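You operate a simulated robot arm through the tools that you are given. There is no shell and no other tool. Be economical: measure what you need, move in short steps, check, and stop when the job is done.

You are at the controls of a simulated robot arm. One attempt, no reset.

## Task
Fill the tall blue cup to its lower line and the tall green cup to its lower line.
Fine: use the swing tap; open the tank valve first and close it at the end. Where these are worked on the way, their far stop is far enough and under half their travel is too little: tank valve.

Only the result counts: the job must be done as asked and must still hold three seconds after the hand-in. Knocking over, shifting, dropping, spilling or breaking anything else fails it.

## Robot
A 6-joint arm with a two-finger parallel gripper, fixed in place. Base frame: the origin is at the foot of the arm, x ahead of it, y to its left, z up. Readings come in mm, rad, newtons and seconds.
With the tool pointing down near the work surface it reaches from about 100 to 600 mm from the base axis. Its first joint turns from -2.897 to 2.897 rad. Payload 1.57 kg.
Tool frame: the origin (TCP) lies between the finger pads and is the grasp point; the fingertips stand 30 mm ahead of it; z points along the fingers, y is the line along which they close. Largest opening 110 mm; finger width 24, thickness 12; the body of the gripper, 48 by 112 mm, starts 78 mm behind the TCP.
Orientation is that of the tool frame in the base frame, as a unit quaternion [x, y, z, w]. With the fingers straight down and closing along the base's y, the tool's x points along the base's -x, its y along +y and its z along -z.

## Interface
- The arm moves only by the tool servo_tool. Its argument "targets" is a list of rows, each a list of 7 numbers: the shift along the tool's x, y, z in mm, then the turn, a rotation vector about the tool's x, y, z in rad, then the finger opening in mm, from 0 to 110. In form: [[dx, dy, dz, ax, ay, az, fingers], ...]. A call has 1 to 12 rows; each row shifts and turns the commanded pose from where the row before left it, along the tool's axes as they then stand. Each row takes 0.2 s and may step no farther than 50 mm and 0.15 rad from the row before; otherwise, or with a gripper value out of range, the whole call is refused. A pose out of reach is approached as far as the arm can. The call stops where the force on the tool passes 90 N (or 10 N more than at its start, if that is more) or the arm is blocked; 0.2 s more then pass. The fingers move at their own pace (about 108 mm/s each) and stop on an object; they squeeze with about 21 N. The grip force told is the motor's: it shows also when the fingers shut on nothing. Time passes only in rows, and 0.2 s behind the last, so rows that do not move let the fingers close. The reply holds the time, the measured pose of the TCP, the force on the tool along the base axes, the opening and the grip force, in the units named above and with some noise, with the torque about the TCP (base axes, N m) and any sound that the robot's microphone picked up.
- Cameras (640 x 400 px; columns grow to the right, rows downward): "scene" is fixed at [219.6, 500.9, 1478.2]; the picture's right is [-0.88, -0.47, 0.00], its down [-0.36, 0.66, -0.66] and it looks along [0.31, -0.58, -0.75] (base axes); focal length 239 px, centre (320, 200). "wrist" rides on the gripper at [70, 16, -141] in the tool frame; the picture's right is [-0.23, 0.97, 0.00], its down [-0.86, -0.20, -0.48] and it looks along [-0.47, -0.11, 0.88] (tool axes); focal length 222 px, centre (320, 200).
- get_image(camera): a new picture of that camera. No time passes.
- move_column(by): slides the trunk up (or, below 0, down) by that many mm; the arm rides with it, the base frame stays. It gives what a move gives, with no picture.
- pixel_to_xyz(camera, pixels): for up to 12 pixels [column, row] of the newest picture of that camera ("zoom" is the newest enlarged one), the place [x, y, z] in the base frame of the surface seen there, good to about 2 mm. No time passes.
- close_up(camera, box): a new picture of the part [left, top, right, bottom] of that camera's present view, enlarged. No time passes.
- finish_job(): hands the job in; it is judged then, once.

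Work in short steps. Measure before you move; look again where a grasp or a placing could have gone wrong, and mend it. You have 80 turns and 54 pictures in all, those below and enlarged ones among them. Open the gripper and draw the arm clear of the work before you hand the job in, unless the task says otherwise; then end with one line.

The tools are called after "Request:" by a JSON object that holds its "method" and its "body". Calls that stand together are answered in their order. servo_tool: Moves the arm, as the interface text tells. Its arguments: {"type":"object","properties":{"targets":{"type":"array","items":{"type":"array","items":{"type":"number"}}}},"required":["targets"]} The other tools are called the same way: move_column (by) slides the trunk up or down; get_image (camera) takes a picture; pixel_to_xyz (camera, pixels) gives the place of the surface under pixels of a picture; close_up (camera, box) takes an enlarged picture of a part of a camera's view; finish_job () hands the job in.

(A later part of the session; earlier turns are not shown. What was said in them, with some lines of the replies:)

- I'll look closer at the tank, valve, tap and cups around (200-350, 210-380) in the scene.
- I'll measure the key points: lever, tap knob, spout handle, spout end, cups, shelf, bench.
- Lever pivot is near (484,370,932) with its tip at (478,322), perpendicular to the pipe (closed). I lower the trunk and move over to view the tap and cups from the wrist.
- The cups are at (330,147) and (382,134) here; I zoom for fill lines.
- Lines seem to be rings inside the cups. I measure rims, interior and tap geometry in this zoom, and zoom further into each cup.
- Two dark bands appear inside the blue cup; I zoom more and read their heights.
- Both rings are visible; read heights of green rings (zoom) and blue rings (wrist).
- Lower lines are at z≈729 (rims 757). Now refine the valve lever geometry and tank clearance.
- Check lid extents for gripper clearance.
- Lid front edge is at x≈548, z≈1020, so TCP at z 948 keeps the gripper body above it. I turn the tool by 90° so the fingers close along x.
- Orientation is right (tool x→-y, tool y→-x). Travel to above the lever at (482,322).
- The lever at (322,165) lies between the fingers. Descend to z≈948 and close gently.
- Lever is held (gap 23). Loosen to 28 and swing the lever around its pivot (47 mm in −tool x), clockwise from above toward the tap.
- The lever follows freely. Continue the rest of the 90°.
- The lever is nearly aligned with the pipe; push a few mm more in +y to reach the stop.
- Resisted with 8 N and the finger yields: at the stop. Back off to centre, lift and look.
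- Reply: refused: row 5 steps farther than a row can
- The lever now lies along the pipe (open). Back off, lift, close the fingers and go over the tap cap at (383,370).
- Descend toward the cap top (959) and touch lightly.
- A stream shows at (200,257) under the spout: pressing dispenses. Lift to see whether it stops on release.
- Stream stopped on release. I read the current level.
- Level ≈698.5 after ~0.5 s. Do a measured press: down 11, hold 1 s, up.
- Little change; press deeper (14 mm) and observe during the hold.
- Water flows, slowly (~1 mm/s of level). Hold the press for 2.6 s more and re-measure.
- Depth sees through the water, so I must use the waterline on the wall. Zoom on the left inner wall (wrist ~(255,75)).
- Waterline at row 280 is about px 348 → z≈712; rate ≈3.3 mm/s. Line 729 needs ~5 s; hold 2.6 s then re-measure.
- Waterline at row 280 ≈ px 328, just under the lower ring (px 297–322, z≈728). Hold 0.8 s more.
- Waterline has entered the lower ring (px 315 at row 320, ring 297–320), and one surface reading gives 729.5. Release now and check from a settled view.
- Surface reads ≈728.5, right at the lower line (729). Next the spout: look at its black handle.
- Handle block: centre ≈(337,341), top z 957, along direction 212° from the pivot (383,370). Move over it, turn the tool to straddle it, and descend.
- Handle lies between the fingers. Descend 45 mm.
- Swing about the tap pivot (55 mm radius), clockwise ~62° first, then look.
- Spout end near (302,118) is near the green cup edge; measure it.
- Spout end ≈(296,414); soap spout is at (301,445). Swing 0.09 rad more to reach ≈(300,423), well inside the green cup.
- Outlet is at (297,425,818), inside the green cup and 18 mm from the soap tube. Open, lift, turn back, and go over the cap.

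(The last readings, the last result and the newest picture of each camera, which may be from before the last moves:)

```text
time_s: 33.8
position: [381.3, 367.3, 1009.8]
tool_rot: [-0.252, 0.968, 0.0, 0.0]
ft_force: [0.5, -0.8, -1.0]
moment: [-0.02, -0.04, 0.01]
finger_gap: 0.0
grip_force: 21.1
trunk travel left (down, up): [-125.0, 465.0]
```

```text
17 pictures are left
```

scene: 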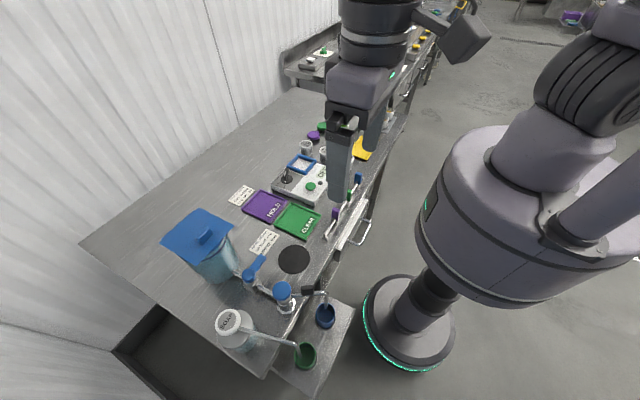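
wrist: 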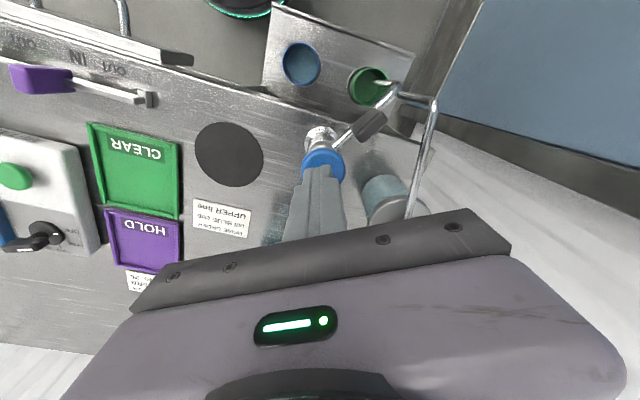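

Over the cap. Press and hold for ~5 s total (expect ~715), then check.

Request:
{"method": "servo_tool", "body": {"targets": [[0, 0, 18, 0, 0, 0, 0], [0, 0, 10, 0, 0, 0, 0], [0, 0, 0, 0, 0, 0, 0], [0, 0, 0, 0, 0, 0, 0], [0, 0, 0, 0, 0, 0, 0], [0, 0, 0, 0, 0, 0, 0], [0, 0, 0, 0, 0, 0, 0], [0, 0, 0, 0, 0, 0, 0]]}}

Request:
{"method": "close_up", "body": {"camera": "wrist", "box": [335, 55, 415, 115]}}

```text
time_s: 35.6
position: [381.9, 366.0, 981.1]
tool_rot: [-0.252, 0.968, 0.0, 0.0]
ft_force: [1.1, 1.7, 3.9]
moment: [0.06, -0.04, -0.01]
finger_gap: 0.0
grip_force: 20.8
trunk travel left (down, up): [-125.0, 465.0]
```

```text
6.67 times, centred on (375, 85) of wrist
```

zoom: 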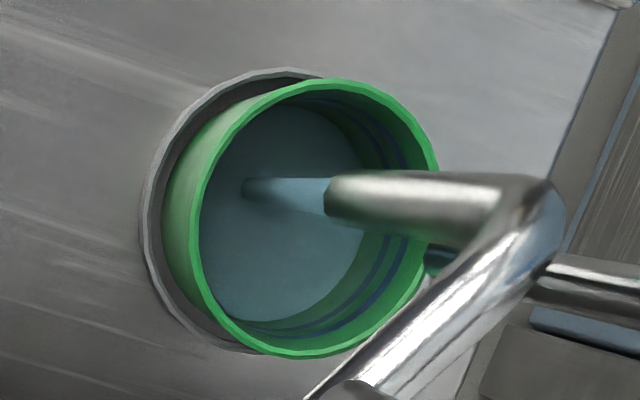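

Stream enters the green cup and the rings are clearly visible. Hold 2.6 s more.

Request:
{"method": "servo_tool", "body": {"targets": [[0, 0, 0, 0, 0, 0, 0], [0, 0, 0, 0, 0, 0, 0], [0, 0, 0, 0, 0, 0, 0], [0, 0, 0, 0, 0, 0, 0], [0, 0, 0, 0, 0, 0, 0], [0, 0, 0, 0, 0, 0, 0], [0, 0, 0, 0, 0, 0, 0], [0, 0, 0, 0, 0, 0, 0], [0, 0, 0, 0, 0, 0, 0], [0, 0, 0, 0, 0, 0, 0], [0, 0, 0, 0, 0, 0, 0], [0, 0, 0, 0, 0, 0, 0]]}}

Request:
{"method": "close_up", "body": {"camera": "wrist", "box": [350, 65, 400, 110]}}

Request:
{"method": "pixel_to_xyz", "body": {"camera": "zoom", "pixels": [[200, 200], [220, 240], [240, 270], [180, 260], [200, 280], [260, 240], [210, 220], [190, 240], [230, 260], [250, 280], [150, 230], [170, 210]]}}

```text
time_s: 38.2
position: [381.8, 367.3, 982.6]
tool_rot: [-0.251, 0.968, 0.001, 0.0]
ft_force: [0.4, 0.9, 3.3]
moment: [0.04, -0.01, 0.01]
finger_gap: 0.0
grip_force: 21.4
trunk travel left (down, up): [-125.0, 465.0]
```

```text
8.89 times, centred on (375, 88) of wrist
```

zoom: 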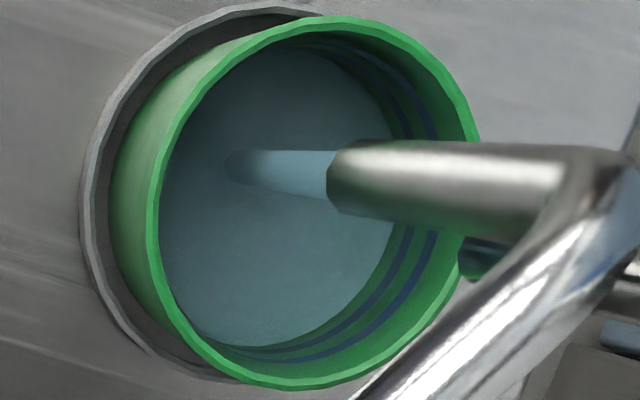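

```text
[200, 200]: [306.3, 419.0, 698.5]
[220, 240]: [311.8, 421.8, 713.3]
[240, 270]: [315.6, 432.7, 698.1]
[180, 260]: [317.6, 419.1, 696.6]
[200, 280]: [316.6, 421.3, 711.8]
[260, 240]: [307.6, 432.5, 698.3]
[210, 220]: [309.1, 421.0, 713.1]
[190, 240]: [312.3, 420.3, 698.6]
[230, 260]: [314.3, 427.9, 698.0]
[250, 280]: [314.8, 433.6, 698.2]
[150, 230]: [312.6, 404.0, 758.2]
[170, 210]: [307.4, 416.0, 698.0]
```

Surface reads ≈712.7. Hold 2.6 s more (expect ~722.7).

Request:
{"method": "servo_tool", "body": {"targets": [[0, 0, 0, 0, 0, 0, 0], [0, 0, 0, 0, 0, 0, 0], [0, 0, 0, 0, 0, 0, 0], [0, 0, 0, 0, 0, 0, 0], [0, 0, 0, 0, 0, 0, 0], [0, 0, 0, 0, 0, 0, 0], [0, 0, 0, 0, 0, 0, 0], [0, 0, 0, 0, 0, 0, 0], [0, 0, 0, 0, 0, 0, 0], [0, 0, 0, 0, 0, 0, 0], [0, 0, 0, 0, 0, 0, 0], [0, 0, 0, 0, 0, 0, 0]]}}

Request:
{"method": "close_up", "body": {"camera": "wrist", "box": [350, 65, 400, 110]}}

Request:
{"method": "pixel_to_xyz", "body": {"camera": "zoom", "pixels": [[200, 200], [220, 240], [240, 270], [195, 230], [200, 280], [260, 240], [210, 220], [190, 240], [230, 260], [250, 280], [210, 280], [215, 225]]}}

```text
time_s: 40.8
position: [382.0, 365.9, 981.1]
tool_rot: [-0.252, 0.968, 0.001, 0.0]
ft_force: [0.6, 1.2, 5.2]
moment: [0.01, 0.0, 0.03]
finger_gap: 0.1
grip_force: 20.9
trunk travel left (down, up): [-125.0, 465.0]
```

```text
8.89 times, centred on (375, 88) of wrist
```

zoom: 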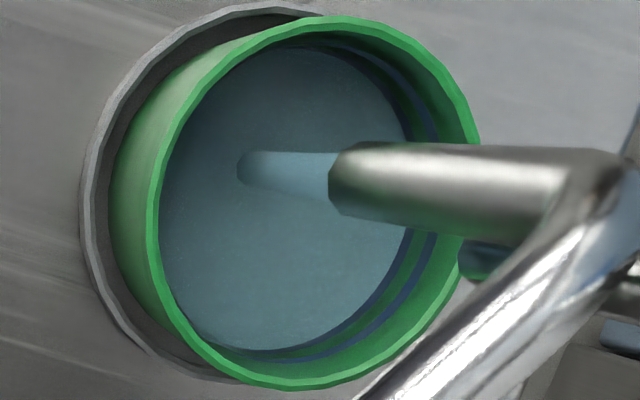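

```text
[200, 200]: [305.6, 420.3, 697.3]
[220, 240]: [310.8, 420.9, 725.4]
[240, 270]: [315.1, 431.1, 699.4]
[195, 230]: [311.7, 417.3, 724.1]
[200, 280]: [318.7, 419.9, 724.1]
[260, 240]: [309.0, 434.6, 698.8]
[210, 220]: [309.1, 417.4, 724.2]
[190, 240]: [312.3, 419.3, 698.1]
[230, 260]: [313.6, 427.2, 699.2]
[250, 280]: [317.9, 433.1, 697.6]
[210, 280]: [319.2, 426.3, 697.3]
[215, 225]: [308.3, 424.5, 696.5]
```

Surface ≈724.4, waterline at the ring's lower edge. Hold 0.8 s and release in one call.

Request:
{"method": "servo_tool", "body": {"targets": [[0, 0, 0, 0, 0, 0, 0], [0, 0, 0, 0, 0, 0, 0], [0, 0, 0, 0, 0, 0, 0], [0, 0, 0, 0, 0, 0, 0], [0, 0, -14, 0, 0, 0, 0], [0, 0, -10, 0, 0, 0, 0], [0, 0, 0, 0, 0, 0, 0]]}}

Request:
{"method": "close_up", "body": {"camera": "wrist", "box": [350, 65, 400, 110]}}

Request:
{"method": "pixel_to_xyz", "body": {"camera": "zoom", "pixels": [[200, 200], [220, 240], [240, 240], [195, 230], [200, 250], [260, 240], [210, 220], [190, 240], [230, 250], [250, 250], [210, 240], [215, 225]]}}

Request:
{"method": "pixel_to_xyz", "body": {"camera": "wrist", "pixels": [[298, 66], [300, 68], [302, 66], [304, 68], [296, 68], [298, 70], [301, 71], [303, 63], [299, 63], [306, 70], [307, 66], [305, 64]]}}

```text
time_s: 42.4
position: [382.7, 366.2, 1006.5]
tool_rot: [-0.253, 0.968, -0.001, 0.0]
ft_force: [0.3, 0.0, -1.1]
moment: [0.01, 0.03, 0.0]
finger_gap: 0.0
grip_force: 21.2
trunk travel left (down, up): [-125.0, 465.0]
```

```text
8.89 times, centred on (375, 88) of wrist
```

zoom: 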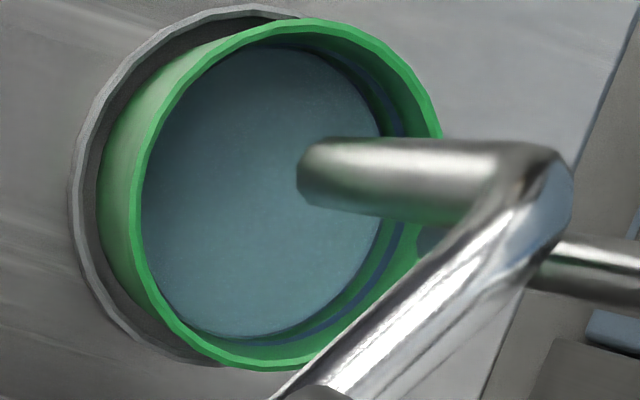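

```text
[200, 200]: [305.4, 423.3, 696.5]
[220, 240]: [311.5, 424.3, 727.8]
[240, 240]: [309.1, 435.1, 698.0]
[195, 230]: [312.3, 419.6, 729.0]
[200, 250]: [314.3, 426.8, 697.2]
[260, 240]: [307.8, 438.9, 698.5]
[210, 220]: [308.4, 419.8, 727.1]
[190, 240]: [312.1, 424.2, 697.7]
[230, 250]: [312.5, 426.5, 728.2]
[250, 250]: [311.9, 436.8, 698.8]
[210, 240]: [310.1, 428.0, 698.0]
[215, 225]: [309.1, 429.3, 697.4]
```

```text
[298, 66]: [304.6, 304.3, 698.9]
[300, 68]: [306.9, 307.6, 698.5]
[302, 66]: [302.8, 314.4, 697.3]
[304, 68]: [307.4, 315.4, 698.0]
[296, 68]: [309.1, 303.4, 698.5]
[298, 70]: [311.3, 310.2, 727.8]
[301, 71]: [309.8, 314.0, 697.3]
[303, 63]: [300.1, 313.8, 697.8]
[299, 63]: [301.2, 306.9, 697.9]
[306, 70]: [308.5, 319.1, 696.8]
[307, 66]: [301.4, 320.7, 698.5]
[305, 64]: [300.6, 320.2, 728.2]
```

Green ≈728.0, blue ≈728.2, both at the lower line. Now return to the valve: turn to yaw 0 and go over the lever at (437,371).

Request:
{"method": "servo_tool", "body": {"targets": [[0, 0, -20, 0, 0, 0, 0], [0, 0, 0, 0, 0, 0.128, 0], [0, 0, 0, 0, 0, 0.128, 20], [0, 0, 0, 0, 0, 0.128, 40], [0, 0, 0, 0, 0, 0.128, 44], [-27, 2, 0, 0, 0, 0, 44], [-27, 2, 0, 0, 0, 0, 44], [0, 0, 0, 0, 0, 0, 44]]}}

Request:
{"method": "get_image", "body": {"camera": "wrist"}}

```text
time_s: 44.2
position: [437.1, 370.6, 1027.1]
tool_rot: [0.002, 1.0, 0.001, 0.0]
ft_force: [-0.6, -0.2, 0.1]
moment: [0.0, 0.0, -0.01]
finger_gap: 44.2
grip_force: 0.1
trunk travel left (down, up): [-125.0, 465.0]
```

```text
12 pictures are left
```

wrist: 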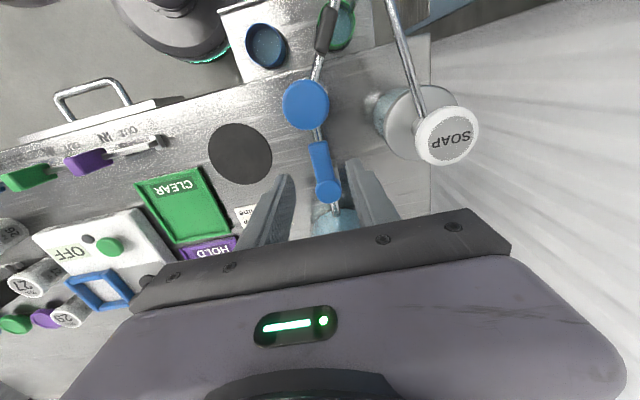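

Lever lies between the fingers. Descend to z≈949 and narrow to 28.

Request:
{"method": "servo_tool", "body": {"targets": [[0, 0, 30, 0, 0, 0, 44], [0, 0, 30, 0, 0, 0, 44], [0, 0, 18, 0, 0, 0, 44], [0, 0, 0, 0, 0, 0, 28], [0, 0, 0, 0, 0, 0, 28]]}}

Request:
{"method": "servo_tool", "body": {"targets": [[-0.5, -6.7, 0, 0, 0, -0.1428, 28], [-0.5, -6.7, 0, 0, 0, -0.1428, 28], [-0.5, -6.7, 0, 0, 0, -0.1428, 28], [-0.5, -6.7, 0, 0, 0, -0.1428, 28], [-0.5, -6.7, 0, 0, 0, -0.1428, 28], [-0.5, -6.7, 0, 0, 0, -0.1428, 28]]}}

Request:
{"method": "get_image", "body": {"camera": "wrist"}}

```text
time_s: 45.4
position: [434.6, 370.2, 947.9]
tool_rot: [0.002, 1.0, -0.001, 0.0]
ft_force: [-0.8, -0.6, 0.2]
moment: [0.03, 0.04, 0.0]
finger_gap: 28.2
grip_force: 0.1
trunk travel left (down, up): [-125.0, 465.0]
```

```text
time_s: 46.8
position: [452.5, 335.0, 947.7]
tool_rot: [-0.415, 0.91, 0.0, 0.0]
ft_force: [-1.7, 0.5, 0.5]
moment: [0.0, 0.06, -0.04]
finger_gap: 29.7
grip_force: 1.9
trunk travel left (down, up): [-125.0, 465.0]
```

```text
11 pictures are left
```

wrist: 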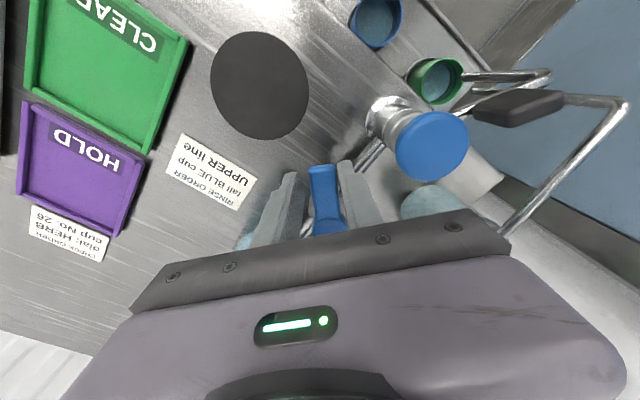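

The lever follows. Finish the turn and push slightly past.

Request:
{"method": "servo_tool", "body": {"targets": [[-0.5, -6.7, 0, 0, 0, -0.1428, 28], [-0.5, -6.7, 0, 0, 0, -0.1428, 28], [-0.5, -6.7, 0, 0, 0, -0.1428, 28], [-0.5, -6.7, 0, 0, 0, -0.1428, 28], [-0.5, -6.7, 0, 0, 0, -0.1428, 28], [0, -3, 0, 0, 0, 0, 28], [0, -3, 0, 0, 0, 0, 28], [0, -3, 0, 0, 0, 0, 28]]}}

Request:
{"method": "get_image", "body": {"camera": "wrist"}}

```text
time_s: 48.6
position: [491.6, 325.3, 951.0]
tool_rot: [-0.706, 0.708, 0.0, 0.0]
ft_force: [-7.1, -0.5, 1.3]
moment: [0.1, 0.11, 0.11]
finger_gap: 34.8
grip_force: 3.8
trunk travel left (down, up): [-125.0, 465.0]
```

```text
10 pictures are left
```

wrist: 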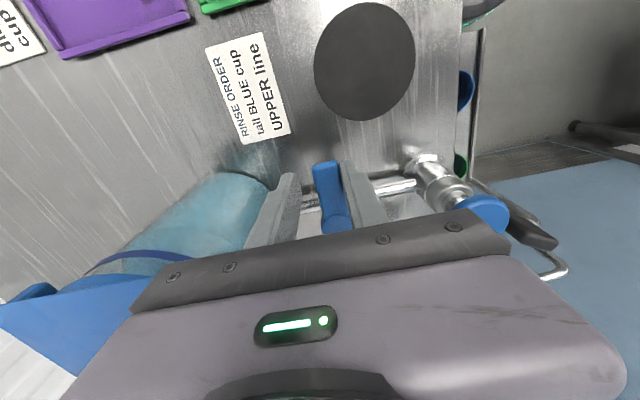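

Stop reached (7 N), lever perpendicular again. Back off, open, lift straight up and withdraw.

Request:
{"method": "servo_tool", "body": {"targets": [[0, 7, 0, 0, 0, 0, 45], [0, 0, 0, 0, 0, 0, 45], [0, 0, -35, 0, 0, 0, 45], [0, 0, -45, 0, 0, 0, 60], [0, 0, -45, 0, 0, 0, 80], [20, 40, 0, 0, 0, 0, 110], [20, 40, 0, 0, 0, 0, 110], [20, 40, 0, 0, 0, 0, 110], [20, 40, 0, 0, 0, 0, 110], [0, 0, 0, 0, 0, 0, 110]]}}

Request:
{"method": "close_up", "body": {"camera": "scene", "box": [160, 200, 360, 380]}}

```text
time_s: 50.8
position: [323.9, 244.3, 1071.6]
tool_rot: [-0.706, 0.708, 0.0, 0.0]
ft_force: [-0.8, 1.0, 0.6]
moment: [0.03, -0.02, 0.02]
finger_gap: 110.1
grip_force: 0.0
trunk travel left (down, up): [-125.0, 465.0]
```

```text
2.22 times, centred on (260, 290) of scene
```

zoom: 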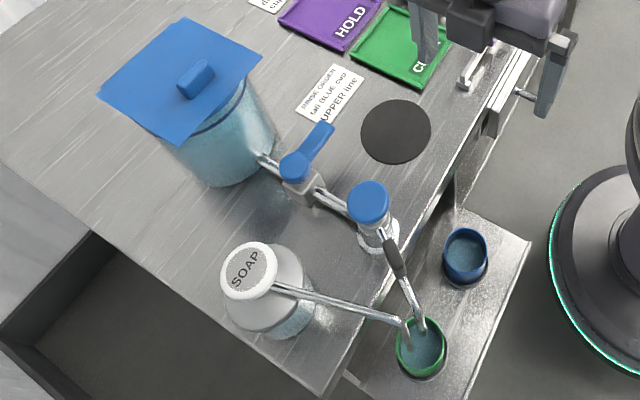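

Valve is closed and nothing was disturbed. Final check of both levels in the scene view.

Request:
{"method": "close_up", "body": {"camera": "scene", "box": [290, 295, 345, 375]}}

Request:
{"method": "pixel_to_xyz", "body": {"camera": "scene", "pixels": [[324, 313], [326, 315], [328, 312], [322, 316], [327, 317], [325, 311], [307, 356], [309, 360], [303, 362], [306, 363], [311, 356], [305, 359]]}}

```text
5.00 times, centred on (318, 335) of scene
```

zoom: 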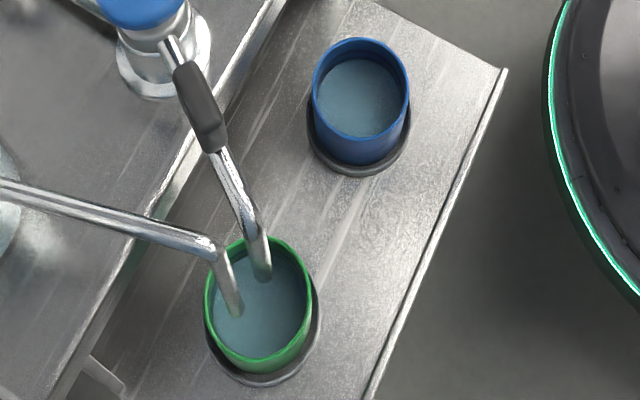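

```text
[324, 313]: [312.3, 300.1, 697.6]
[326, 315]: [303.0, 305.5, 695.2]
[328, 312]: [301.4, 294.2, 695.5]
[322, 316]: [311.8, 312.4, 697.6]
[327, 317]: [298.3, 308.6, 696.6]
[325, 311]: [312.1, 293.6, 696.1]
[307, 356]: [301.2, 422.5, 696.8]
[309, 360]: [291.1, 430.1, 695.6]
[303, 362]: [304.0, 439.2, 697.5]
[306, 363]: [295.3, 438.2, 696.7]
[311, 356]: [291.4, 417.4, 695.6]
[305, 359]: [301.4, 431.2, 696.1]
```

Both cups hold water at equal height, the valve is closed, and the arm is clear. I hand the job in.

Request:
{"method": "finish_job", "body": {}}

```text
The job is handed in.
```

I filled the tall blue and tall green cups to their lower lines from the swing tap: water reads about z 728 mm in both, against the lines at about 729 mm. I opened the tank valve first and closed it at the end, then drew the arm clear and handed the job in.
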